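You operate a simulated robot arm through the tools that you are given. There is no shell and no other tool. Be economical: measure what you need, move in short steps, check, and stop when the job is done.

Carry out the task below with a simulated robot arm. There is one attempt and no reset: what you move stays moved.

TASK
Put the small scrap and the thin chip in the tool tote.
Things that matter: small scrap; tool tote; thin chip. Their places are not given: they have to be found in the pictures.

It is judged by the outcome, as a careful person would: the job done as asked, and still so three seconds after it is handed in. It fails if anything else is knocked over, pushed out of place, dropped, spilled or broken.

THE ROBOT
A 7-joint arm with a two-finger parallel gripper, fixed in place. Base frame: the origin is at the foot of the arm, x ahead of it, y to its left, z up; the work surface is at about z = 0. Lengths are in m, angles in degrees, forces in N, time in s.
With the tool pointing down near the work surface it reaches from about 0.24 to 0.62 m from the base axis. Its first joint turns from -66.0 to 66.0 degrees. Payload 2.6 kg.
Tool frame: the origin (TCP) lies between the finger pads and is the grasp point; the fingertips stand 0.03 m ahead of it; z points along the fingers, y is the line along which they close. The gripper opens to 0.094 m. The fingers are 0.028 m wide and 0.01 m thick; the gripper's body (0.05 by 0.096 m) begins 0.055 m behind the TCP.
Orientation is that of the tool frame in the base frame, as a unit quaternion [x, y, z, w]. With the fingers straight down and closing along the base's y, the tool's x points along the base's -x, its y along +y and its z along -z.

THE INTERFACE
- The arm moves only by the tool send_rows. Its argument "plan" is text: rows parted by semicolons, each of 7 numbers parted by spaces: the shift along the base's x, y, z in units of 30 mm (1.0 is 30 mm), then the turn, a rotation vector about the base's x, y, z in units of 4 degrees (1.0 is 4 degrees), then the finger opening in m, from 0 to 0.094. In form: dx dy dz rx ry rz jaw; .... A call has 1 to 8 rows; each row shifts and turns the commanded pose from where the row before left it. A call with a number of a shift or a turn outside -1 to 1 is refused whole. A row lasts 0.2 s, in which the tool goes at most 0.05 m and 8.6 degrees; a call with a longer step from one row to the next is refused whole, and so is a gripper value outside its range. A pose out of reach is approached as far as the arm can. The call stops where the force on the tool passes 40 N (or 10 N more than at its start, if that is more) or the arm is blocked; 0.2 s more then pass. The fingers move at their own pace (about 0.072 m/s each) and stop on an object; they squeeze with about 41 N. The grip force told is the motor's: it shows also when the fingers shut on nothing. Time passes only in rows, and 0.2 s behind the last, so rows that do not move let the fingers close. It gives the time, the measured TCP pose, the force on the tool (base axes), the opening and the grip force at its end, in the units of the frame above (readings bear some noise).
- Cameras (640 x 400 px; columns grow to the right, rows downward): "scene" is fixed at [0.0252, 0.4277, 0.5556]; the picture's right is [-0.85, -0.53, 0.00], its down [-0.34, 0.55, -0.76] and it looks along [0.40, -0.65, -0.65] (base axes); focal length 321 px, centre (320, 200). "wrist" rides on the gripper at [-0.037, 0, -0.058] in the tool frame; the picture's right is [0.00, -1.00, 0.00], its down [0.97, 0.00, -0.24] and it looks along [0.24, 0.00, 0.97] (tool axes); focal length 218 px, centre (320, 200).
- camera(camera): a new picture of that camera. No time passes.
- pixel_to_xyz(camera, pixels): for up to 12 pixels [column, row] of the newest picture of that camera ("zoom" is the newest enlarged one), the place [x, y, z] in the base frame of the surface seen there, good to about 0.002 m. No time passes.
- close_up(camera, box): a new picture of the part [left, top, right, bottom] of that camera's present view, enlarged. No time passes.
- hand_in(): hands the job in; it is judged then, once.

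Work in short steps. Measure before you move; look again where a grasp or a placing could have gone wrong, and mend it. You have 60 turns and 20 pictures in all, the two below and enlarged ones among them. Open the gripper and draw the arm clear of the work before you hand the job in, unless the task says otherwise; then end with one line.

The tools are called by a JSON object that holds its "method" and its "body". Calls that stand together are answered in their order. send_rows: Moves the arm, as the interface text tells. Its arguments: {"type":"object","properties":{"plan":{"type":"string"}},"required":["plan"]} The other tools are called the same way: camera (camera) takes a picture; pixel_to_xyz (camera, pixels) gives the place of the surface under pixels of a picture; close_up (camera, box) takes an enlarged picture of a part of a camera's view; hand_in () hands the job in.

At the start:

```text
time_s: 0.0
tool_pos: [0.4179, 0.0864, 0.3123]
ee_rot: [0.0, 1.0, 0.0, 0.0]
contact_force: [0.2, -0.3, 0.1]
opening: 0.094
finger_force: 0.2
```

scene: 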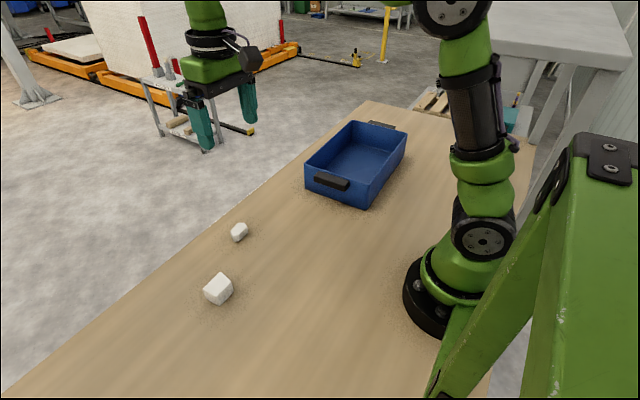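
wrist: 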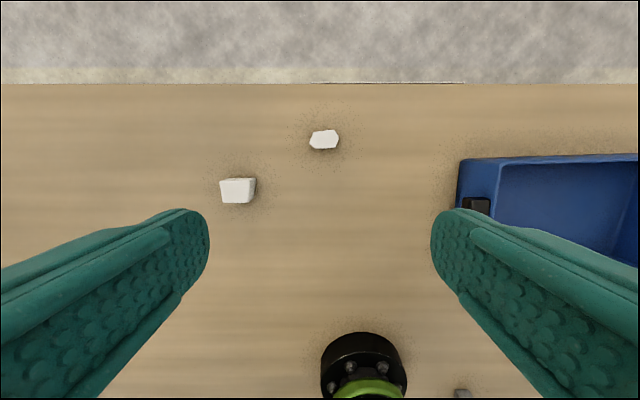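

Two white pieces show in the scene at about (218,289) and (239,232), and the blue tote at (355,165). I enlarge the pieces and measure them.

{"method": "close_up", "body": {"camera": "wrist", "box": [200, 110, 360, 210]}}

{"method": "close_up", "body": {"camera": "scene", "box": [180, 210, 276, 320]}}

{"method": "pixel_to_xyz", "body": {"camera": "scene", "pixels": [[305, 166], [350, 123], [405, 135], [366, 207], [362, 160], [333, 182], [382, 127], [340, 175], [218, 284], [239, 229], [218, 310]]}}

{"method": "pixel_to_xyz", "body": {"camera": "wrist", "pixels": [[237, 190], [222, 181], [255, 180], [251, 203], [224, 203], [324, 140], [310, 141], [338, 140], [324, 131], [324, 149], [476, 205], [550, 200]]}}

```text
4.00 times, centred on (280, 160) of wrist
```

zoom: 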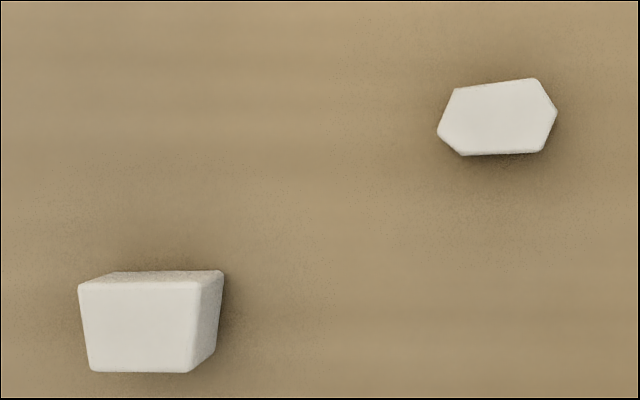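

```text
3.64 times, centred on (228, 265) of scene
```

zoom: 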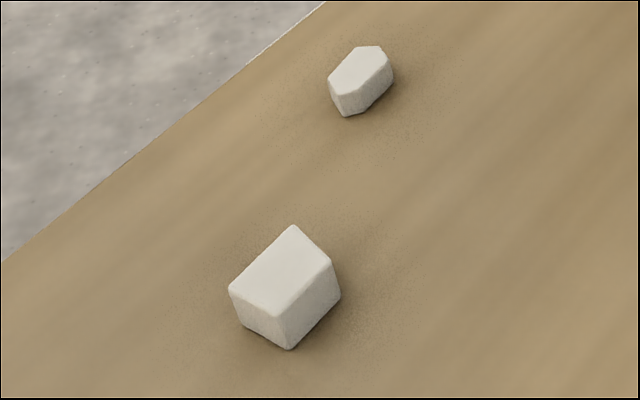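

```text
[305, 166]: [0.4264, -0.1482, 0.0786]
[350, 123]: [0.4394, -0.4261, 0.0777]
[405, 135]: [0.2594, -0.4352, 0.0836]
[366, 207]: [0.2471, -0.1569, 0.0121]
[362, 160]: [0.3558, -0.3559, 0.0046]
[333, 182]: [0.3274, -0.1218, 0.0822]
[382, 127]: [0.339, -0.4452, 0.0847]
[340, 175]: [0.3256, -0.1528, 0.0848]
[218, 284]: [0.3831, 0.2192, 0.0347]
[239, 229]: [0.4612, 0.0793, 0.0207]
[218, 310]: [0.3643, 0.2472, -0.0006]
```

```text
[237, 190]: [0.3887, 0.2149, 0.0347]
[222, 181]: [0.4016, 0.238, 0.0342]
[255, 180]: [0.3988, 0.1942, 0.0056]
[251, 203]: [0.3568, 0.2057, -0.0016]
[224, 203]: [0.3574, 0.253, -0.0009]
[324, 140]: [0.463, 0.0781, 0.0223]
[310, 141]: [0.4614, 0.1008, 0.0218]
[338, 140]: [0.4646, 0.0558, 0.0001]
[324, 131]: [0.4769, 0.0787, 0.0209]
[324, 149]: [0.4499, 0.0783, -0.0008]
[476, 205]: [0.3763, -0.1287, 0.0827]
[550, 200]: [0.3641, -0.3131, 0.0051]
```

Both pieces are narrower along x (flats facing ±x): the hexagonal chip at (0.463, 0.078), top z 0.022; the block at (0.385, 0.217), top z 0.035. I turn the tool 90° while moving over the hexagonal one.

{"method": "send_rows", "body": {"plan": "0.15 -0.03 -0.2 0 0 1 0.08;0.15 -0.03 -0.2 0 0 1 0.08;0.15 -0.03 -0.2 0 0 1 0.08;0.15 -0.03 -0.2 0 0 1 0.08;0.15 -0.03 -0.2 0 0 1 0.08;0.15 -0.03 -0.2 0 0 1 0.08;0.15 -0.03 -0.2 0 0 1 0.08;0.15 -0.03 -0.2 0 0 1 0.08"}}

{"method": "send_rows", "body": {"plan": "0.15 -0.03 -0.2 0 0 1 0.08;0.15 -0.03 -0.2 0 0 1 0.08;0 0 -0.2 0 0 1 0.08;0 0 -0.2 0 0 1 0.08;0 0 -0.2 0 0 1 0.08;0 0 -0.2 0 0 1 0.08;0 0 -0.2 0 0 1 0.08;0 0 -0.2 0 0 1 0.08"}}

{"method": "send_rows", "body": {"plan": "0 0 -0.2 0 0 1 0.08;0 0 -0.2 0 0 1 0.08;0 0 -0.2 0 0 1 0.08;0 0 0 0 0 1 0.08;0 0 0 0 0 1 0.08;0 0 0 0 0 1 0.08;0 0 0 0 0 0.5 0.08"}}

{"method": "camera", "body": {"camera": "wrist"}}

```text
time_s: 1.8
tool_pos: [0.4541, 0.0788, 0.2644]
ee_rot: [-0.276, 0.961, 0.0, 0.0]
contact_force: [-0.3, 0.3, -0.6]
opening: 0.0799
finger_force: 0.1
```

```text
time_s: 3.6
tool_pos: [0.4635, 0.0768, 0.2174]
ee_rot: [-0.531, 0.847, 0.0, 0.0]
contact_force: [-1.0, 0.4, 0.1]
opening: 0.08
finger_force: 0.0
```

```text
time_s: 5.2
tool_pos: [0.4635, 0.0766, 0.1986]
ee_rot: [0.708, -0.706, 0.0, 0.0]
contact_force: [0.1, -0.2, -0.3]
opening: 0.0799
finger_force: 0.1
```

```text
15 pictures are left
```

wrist: 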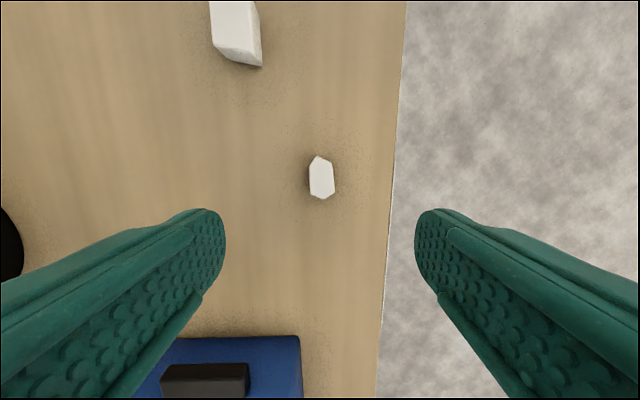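

The chip shows at (321,177). I enlarge it to get the slant of its flats.

{"method": "close_up", "body": {"camera": "wrist", "box": [280, 152, 360, 202]}}

{"method": "pixel_to_xyz", "body": {"camera": "wrist", "pixels": [[321, 177], [311, 177], [331, 177], [319, 158], [322, 195], [310, 168], [332, 188]]}}

```text
8.00 times, centred on (320, 177) of wrist
```

zoom: 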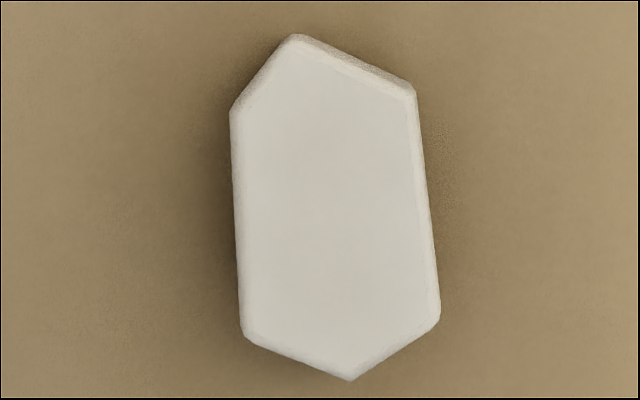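

```text
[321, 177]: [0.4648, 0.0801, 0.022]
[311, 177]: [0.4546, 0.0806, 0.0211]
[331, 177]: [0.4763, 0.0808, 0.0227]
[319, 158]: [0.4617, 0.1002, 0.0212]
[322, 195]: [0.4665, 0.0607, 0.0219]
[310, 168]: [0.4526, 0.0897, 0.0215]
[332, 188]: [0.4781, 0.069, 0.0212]
```

Flats slant about 4° counter-clockwise; centre is (0.4645, 0.080). I turn 4° more, narrow the jaws a bit and go down so the tips stand about 5 mm above the table.

{"method": "send_rows", "body": {"plan": "0.03 0.11 -0.9 0 0 1 0.06;0 0 -0.9 0 0 0 0.06;0 0 -0.9 0 0 0 0.06;0 0 -0.9 0 0 0 0.06;0 0 -0.9 0 0 0 0.06;0 0 -0.5 0 0 0 0.06;0 0 -0.45 0 0 0 0.06"}}

{"method": "send_rows", "body": {"plan": "0 0 0 0 0 0 0;0 0 0 0 0 0 0;0 0 0 0 0 0 0;0 0 0 0 0 0 0"}}

{"method": "send_rows", "body": {"plan": "0 0 0.3 0 0 0 0;0 0 0.7 0 0 0 0;0 0 0.9 0 0 0 0;0 0 0.9 0 0 0 0;0 0 0.9 0 0 0 0;0 0 0.9 0 0 0 0;0 0 0.9 0 0 0 0"}}

{"method": "camera", "body": {"camera": "wrist"}}

```text
time_s: 6.8
tool_pos: [0.464, 0.0809, 0.0351]
ee_rot: [0.731, -0.682, 0.0, 0.0]
contact_force: [-0.2, -0.6, 0.7]
opening: 0.06
finger_force: 0.0
```

```text
time_s: 7.8
tool_pos: [0.4628, 0.0808, 0.0354]
ee_rot: [0.731, -0.682, 0.0, 0.001]
contact_force: [0.2, -0.8, -0.2]
opening: 0.0251
finger_force: 40.6
```

```text
time_s: 9.4
tool_pos: [0.4638, 0.0797, 0.2014]
ee_rot: [0.732, -0.681, 0.0, 0.001]
contact_force: [0.3, -0.2, 0.8]
opening: 0.025
finger_force: 41.3
```

```text
13 pictures are left
```

wrist: 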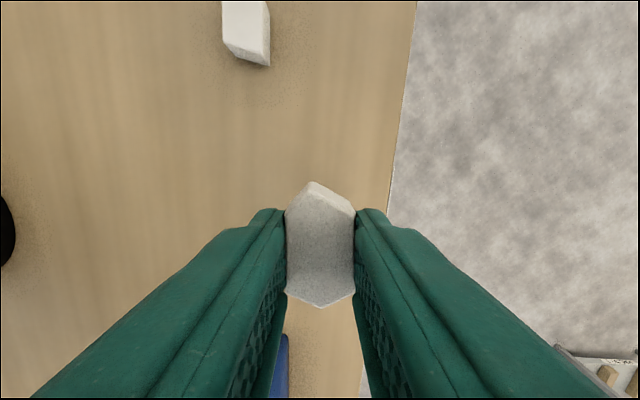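

Chip held (opening 0.025). I carry it over the tote at about (0.345, -0.33), z 0.20, turning back 45° on the way.

{"method": "send_rows", "body": {"plan": "-0.264 -0.911 0 0 0 -0.75 0;-0.264 -0.911 0 0 0 -0.75 0;-0.264 -0.911 0 0 0 -0.75 0;-0.264 -0.911 0 0 0 -0.75 0;-0.264 -0.911 0 0 0 -0.75 0;-0.264 -0.911 0 0 0 -0.75 0;-0.264 -0.911 0 0 0 -0.75 0;-0.264 -0.911 0 0 0 -0.75 0"}}

{"method": "send_rows", "body": {"plan": "-0.264 -0.911 0 0 0 -0.75 0;-0.264 -0.911 0 0 0 -0.75 0;-0.264 -0.911 0 0 0 -0.75 0;-0.264 -0.911 0 0 0 -0.75 0;-0.264 -0.911 0 0 0 -0.75 0;-0.264 -0.911 0 0 0 -0.75 0;-0.264 -0.911 0 0 0 -0.75 0;0 0 0 0 0 0 0"}}

{"method": "camera", "body": {"camera": "scene"}}

{"method": "camera", "body": {"camera": "wrist"}}

```text
time_s: 11.2
tool_pos: [0.4006, -0.1392, 0.2001]
ee_rot: [-0.573, 0.82, 0.0, 0.001]
contact_force: [0.3, 0.7, -0.1]
opening: 0.0248
finger_force: 41.1
```

```text
time_s: 13.0
tool_pos: [0.3474, -0.3293, 0.2001]
ee_rot: [-0.413, 0.911, 0.001, 0.0]
contact_force: [0.8, 0.4, -0.3]
opening: 0.0248
finger_force: 41.0
```

```text
12 pictures are left
```

scene: 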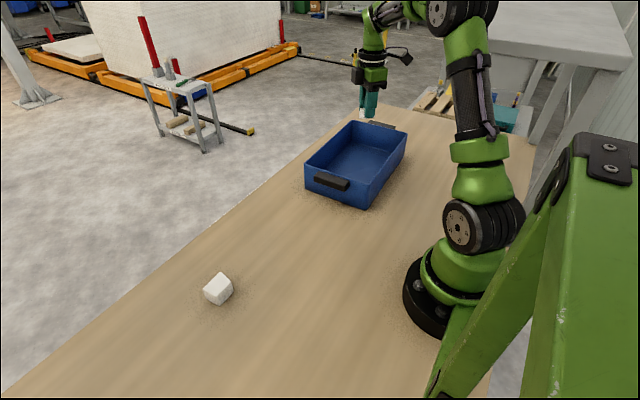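

```text
11 pictures are left
```

wrist: 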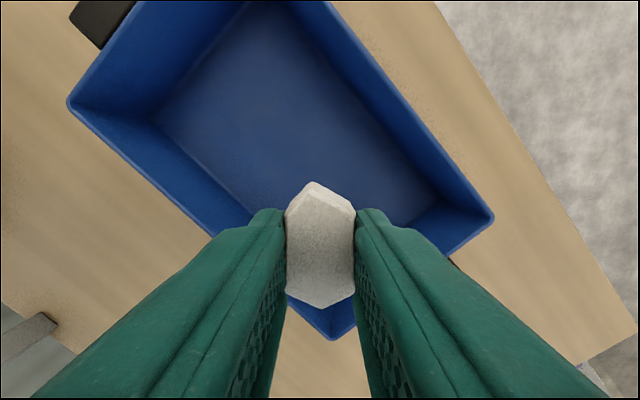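

The tote lies below; I measure its rim and floor corners from this view before going down.

{"method": "pixel_to_xyz", "body": {"camera": "wrist", "pixels": [[70, 100], [490, 217], [331, 337], [215, 230], [160, 122], [435, 198], [250, 212], [330, 5], [300, 110], [395, 215]]}}

```text
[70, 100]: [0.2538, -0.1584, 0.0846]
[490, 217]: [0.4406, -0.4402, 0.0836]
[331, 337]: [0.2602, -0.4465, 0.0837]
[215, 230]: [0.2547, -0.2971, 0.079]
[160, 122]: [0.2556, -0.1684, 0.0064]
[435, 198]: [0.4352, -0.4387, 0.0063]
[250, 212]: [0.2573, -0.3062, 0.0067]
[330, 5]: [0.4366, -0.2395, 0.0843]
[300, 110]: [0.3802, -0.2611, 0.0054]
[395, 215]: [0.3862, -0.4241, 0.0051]
```

Interior spans x 0.257–0.435, y −0.44–−0.155, floor 0.005; the TCP is well inside. I go down to TCP z 0.045, open partly, and rise.

{"method": "send_rows", "body": {"plan": "0 0 -0.8 0 0 0 0;0 0 -0.8 0 0 0 0;0 0 -0.8 0 0 0 0;0 0 -0.8 0 0 0 0;0 0 -0.8 0 0 0 0;0 0 -0.7 0 0 0 0;0 0 -0.42 0 0 0 0"}}

{"method": "send_rows", "body": {"plan": "0 0 0 0 0 0 0.05;0 0 0 0 0 0 0.06;0 0 0 0 0 0 0.06"}}

{"method": "send_rows", "body": {"plan": "0 0 0.5 0 0 0 0.06;0 0 0.8 0 0 0 0.06;0 0 0.9 0 0 0 0.06;0 0 0.9 0 0 0 0.06;0 0 0.9 0 0 0 0.06;0 0 0.9 0 0 0 0.06;0 0 0.3 0 0 0 0.06"}}

{"method": "camera", "body": {"camera": "wrist"}}

```text
time_s: 14.6
tool_pos: [0.3505, -0.3302, 0.0597]
ee_rot: [-0.417, 0.909, -0.014, 0.005]
contact_force: [-0.2, -0.3, 0.2]
opening: 0.0249
finger_force: 41.1
```

```text
time_s: 15.4
tool_pos: [0.3517, -0.3293, 0.0594]
ee_rot: [-0.417, 0.909, -0.011, 0.004]
contact_force: [0.4, 1.2, 0.2]
opening: 0.0602
finger_force: 0.1
```

```text
time_s: 17.0
tool_pos: [0.3448, -0.3292, 0.2023]
ee_rot: [-0.415, 0.91, 0.0, 0.0]
contact_force: [0.2, -0.5, 0.3]
opening: 0.0603
finger_force: 0.1
```

```text
10 pictures are left
```

wrist: 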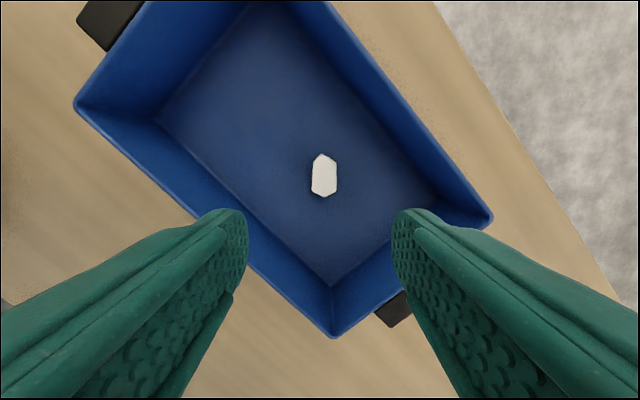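

The chip lies flat in the tote at (323,176). I go back over the block near (0.385, 0.217), turning to 90° again.

{"method": "send_rows", "body": {"plan": "0.067 0.9 0 0 0 0.5125 0.08;0.067 0.9 0 0 0 0.5125 0.08;0.067 0.9 0 0 0 0.5125 0.08;0.067 0.9 0 0 0 0.5125 0.08;0.067 0.9 0 0 0 0.5125 0.08;0.067 0.9 0 0 0 0.5125 0.08;0.067 0.9 0 0 0 0.5125 0.08"}}

{"method": "send_rows", "body": {"plan": "0.067 0.9 0 0 0 0.5125 0.08;0.067 0.9 0 0 0 0.5125 0.08;0.067 0.9 0 0 0 0.5125 0.08;0.067 0.9 0 0 0 0.5125 0.08;0.067 0.9 0 0 0 0.5125 0.08;0.067 0.9 0 0 0 0.5125 0.08;0.067 0.9 0 0 0 0.5125 0.08"}}

{"method": "send_rows", "body": {"plan": "0.067 0.9 0 0 0 0.5125 0.08;0.067 0.9 0 0 0 0.5125 0.08;0.067 0.9 0 0 0 0.5125 0.08;0.067 0.9 0 0 0 0.5125 0.08;0.067 0.9 0 0 0 0.5125 0.08;0.067 0.9 0 0 0 0.5125 0.08;0 0 0 0 0 0 0.08"}}

{"method": "camera", "body": {"camera": "wrist"}}

```text
time_s: 18.6
tool_pos: [0.3587, -0.1405, 0.2023]
ee_rot: [-0.526, 0.851, 0.0, 0.0]
contact_force: [-0.2, 0.3, 0.5]
opening: 0.08
finger_force: 0.1
```

```text
time_s: 20.2
tool_pos: [0.3732, 0.0493, 0.2027]
ee_rot: [-0.628, 0.778, 0.0, 0.0]
contact_force: [-0.4, 1.0, 0.4]
opening: 0.08
finger_force: 0.0
```

```text
time_s: 21.8
tool_pos: [0.3863, 0.212, 0.2017]
ee_rot: [0.707, -0.707, 0.0, 0.0]
contact_force: [0.3, 0.0, 0.1]
opening: 0.0799
finger_force: 0.1
```

```text
9 pictures are left
```

wrist: 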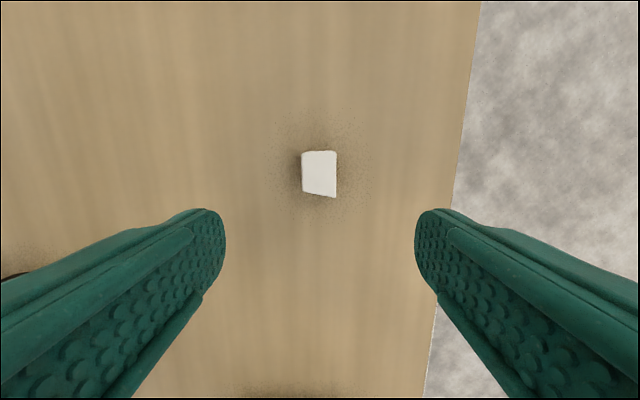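

Block at (319,174), its x-sides look square to the jaws. I measure it.

{"method": "pixel_to_xyz", "body": {"camera": "wrist", "pixels": [[319, 174], [304, 174], [335, 174], [319, 154], [319, 191], [304, 156], [335, 156], [305, 189], [334, 193]]}}

{"method": "close_up", "body": {"camera": "wrist", "box": [280, 149, 360, 199]}}

```text
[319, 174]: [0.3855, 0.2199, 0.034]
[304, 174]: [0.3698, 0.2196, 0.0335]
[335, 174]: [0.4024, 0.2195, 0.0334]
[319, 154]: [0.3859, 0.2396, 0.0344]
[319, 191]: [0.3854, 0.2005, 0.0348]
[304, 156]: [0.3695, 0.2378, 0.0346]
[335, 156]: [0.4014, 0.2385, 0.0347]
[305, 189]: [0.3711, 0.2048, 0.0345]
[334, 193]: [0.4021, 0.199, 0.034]
```

```text
8.00 times, centred on (320, 174) of wrist
```

zoom: 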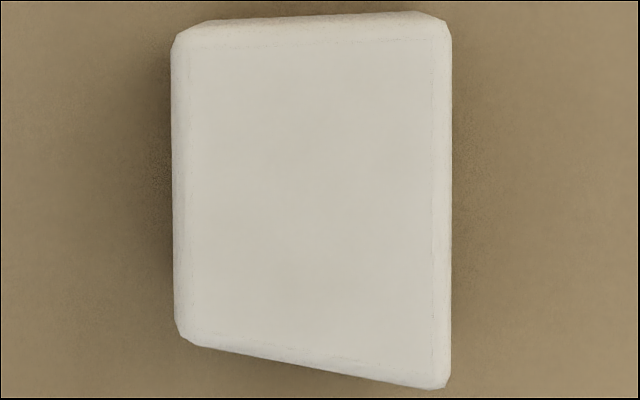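

The sides are parallel, 0.035 m apart, centred at (0.386, 0.220). I go down to TCP z 0.04, close and lift.

{"method": "send_rows", "body": {"plan": "0 0.27 -0.9 0 0 0 0.07;0 0 -0.9 0 0 0 0.07;0 0 -0.9 0 0 0 0.07;0 0 -0.9 0 0 0 0.07;0 0 -0.9 0 0 0 0.07;0 0 -0.5 0 0 0 0.07;0 0 -0.4 0 0 0 0.07"}}

{"method": "send_rows", "body": {"plan": "0 0 0 0 0 0 0;0 0 0 0 0 0 0;0 0 0 0 0 0 0;0 0 0 0 0 0 0"}}

{"method": "send_rows", "body": {"plan": "0 0 0.3 0 0 0 0;0 0 0.7 0 0 0 0;0 0 0.9 0 0 0 0;0 0 0.9 0 0 0 0;0 0 0.9 0 0 0 0;0 0 0.9 0 0 0 0;0 0 0.9 0 0 0 0"}}

{"method": "camera", "body": {"camera": "wrist"}}

```text
time_s: 23.4
tool_pos: [0.3844, 0.2191, 0.0403]
ee_rot: [-0.707, 0.707, -0.001, 0.001]
contact_force: [-0.2, -0.9, 0.3]
opening: 0.0702
finger_force: 0.1
```

```text
time_s: 24.4
tool_pos: [0.3862, 0.2188, 0.0392]
ee_rot: [0.707, -0.707, 0.0, 0.0]
contact_force: [0.4, 0.1, 0.2]
opening: 0.0355
finger_force: 41.8
```

```text
time_s: 26.0
tool_pos: [0.3852, 0.2189, 0.2065]
ee_rot: [0.708, -0.706, 0.0, 0.001]
contact_force: [-0.4, -0.6, 0.2]
opening: 0.0354
finger_force: 41.3
```

```text
7 pictures are left
```

wrist: 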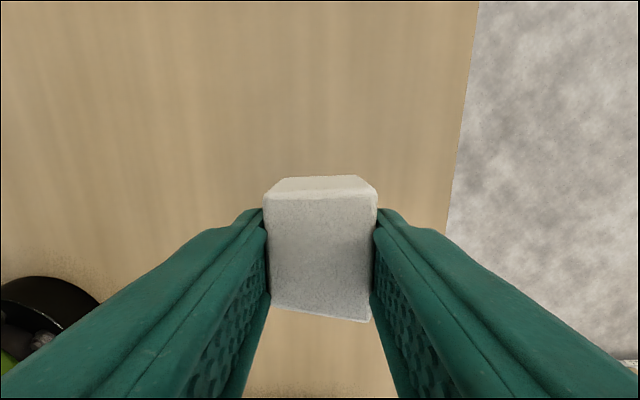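

Block held (opening 0.035). I carry it to about (0.345, −0.232), the tote's free half, turning back 60° on the way.

{"method": "send_rows", "body": {"plan": "-0.084 -0.94 0 0 0 -0.94 0;-0.084 -0.94 0 0 0 -0.94 0;-0.084 -0.94 0 0 0 -0.94 0;-0.084 -0.94 0 0 0 -0.94 0;-0.084 -0.94 0 0 0 -0.94 0;-0.084 -0.94 0 0 0 -0.94 0;-0.084 -0.94 0 0 0 -0.94 0;-0.084 -0.94 0 0 0 -0.94 0"}}

{"method": "send_rows", "body": {"plan": "-0.084 -0.94 0 0 0 -0.94 0;-0.084 -0.94 0 0 0 -0.94 0;-0.084 -0.94 0 0 0 -0.94 0;-0.084 -0.94 0 0 0 -0.94 0;-0.084 -0.94 0 0 0 -0.94 0;-0.084 -0.94 0 0 0 -0.94 0;-0.084 -0.94 0 0 0 -0.94 0;-0.084 -0.94 0 0 0 -0.94 0"}}

{"method": "send_rows", "body": {"plan": "0 0 0 0 0 0 0"}}

{"method": "camera", "body": {"camera": "wrist"}}

```text
time_s: 27.8
tool_pos: [0.3666, -0.0054, 0.206]
ee_rot: [-0.499, 0.866, 0.0, 0.0]
contact_force: [-0.1, -0.9, -0.2]
opening: 0.0356
finger_force: 40.8
```

```text
time_s: 29.6
tool_pos: [0.3447, -0.2322, 0.205]
ee_rot: [-0.257, 0.966, 0.001, 0.0]
contact_force: [-0.4, -0.6, -0.6]
opening: 0.0357
finger_force: 40.7
```

```text
time_s: 30.0
tool_pos: [0.3455, -0.2314, 0.206]
ee_rot: [-0.257, 0.966, 0.0, 0.0]
contact_force: [-0.4, -0.6, -0.1]
opening: 0.0357
finger_force: 40.7
```

```text
6 pictures are left
```

wrist: 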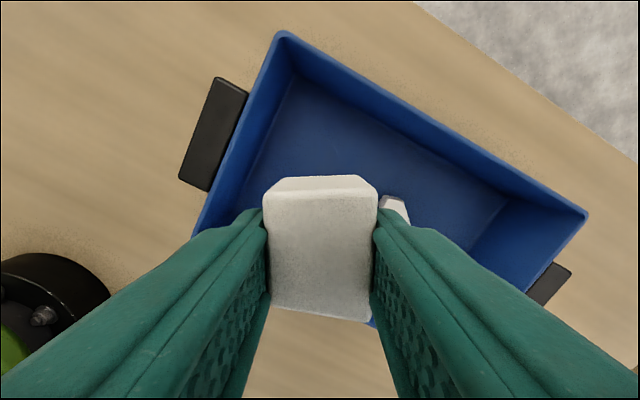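

The block is above the free half; the chip is at (395,207), clear of it. I lower to TCP z 0.05, open a little, and rise.

{"method": "send_rows", "body": {"plan": "0 0 -0.8 0 0 0 0;0 0 -0.8 0 0 0 0;0 0 -0.8 0 0 0 0;0 0 -0.8 0 0 0 0;0 0 -0.8 0 0 0 0;0 0 -0.7 0 0 0 0;0 0 -0.45 0 0 0 0"}}

{"method": "send_rows", "body": {"plan": "0 0 0 0 0 0 0.05;0 0 0 0 0 0 0.055;0 0 0 0 0 0 0.055"}}

{"method": "send_rows", "body": {"plan": "0 0 0.5 0 0 0 0.055;0 0 0.8 0 0 0 0.055;0 0 0.9 0 0 0 0.055;0 0 0.9 0 0 0 0.055;0 0 0.9 0 0 0 0.055;0 0 0.9 0 0 0 0.055;0 0 0.9 0 0 0 0.055"}}

{"method": "send_rows", "body": {"plan": "0 0.9 0.5 0 0 0 0.08;0 0.9 0.5 0 0 0 0.08;0 0.9 0.5 0 0 0 0.08;0 0.9 0 0 0 0 0.08;0 0.9 0 0 0 0 0.08;0 0.9 0 0 0 0 0.08;0 0.9 0 0 0 0 0.08;0 0.9 0 0 0 0 0.08"}}

{"method": "camera", "body": {"camera": "scene"}}

```text
time_s: 31.6
tool_pos: [0.346, -0.2306, 0.0513]
ee_rot: [-0.257, 0.966, 0.0, 0.0]
contact_force: [0.4, 0.2, -0.1]
opening: 0.0356
finger_force: 41.4
```

```text
time_s: 32.4
tool_pos: [0.3458, -0.2331, 0.0519]
ee_rot: [-0.257, 0.966, 0.0, 0.001]
contact_force: [-0.6, 0.2, 0.3]
opening: 0.0553
finger_force: 0.0
```

```text
time_s: 34.0
tool_pos: [0.3456, -0.2325, 0.225]
ee_rot: [-0.259, 0.966, 0.0, 0.0]
contact_force: [0.1, -0.6, 0.0]
opening: 0.0548
finger_force: 0.0
```

```text
time_s: 35.8
tool_pos: [0.345, -0.0159, 0.2714]
ee_rot: [-0.257, 0.966, 0.0, -0.001]
contact_force: [-0.1, 0.4, -0.5]
opening: 0.08
finger_force: 0.1
```

```text
5 pictures are left
```

scene: 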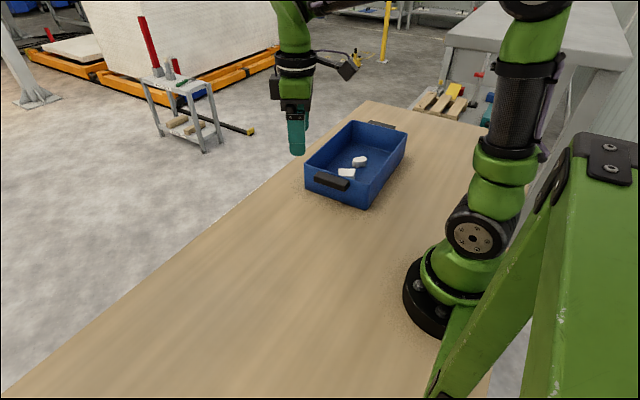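

Both pieces lie in the tote at (346,173) and (360,161), the tote has not moved, the table is otherwise clear, and the arm is open and away. I hand it in.

{"method": "hand_in", "body": {}}

```text
The job is handed in.
```

The small scrap and the thin chip, the only two loose pieces on the table, are both in the tool tote; nothing else was disturbed and the job is handed in.
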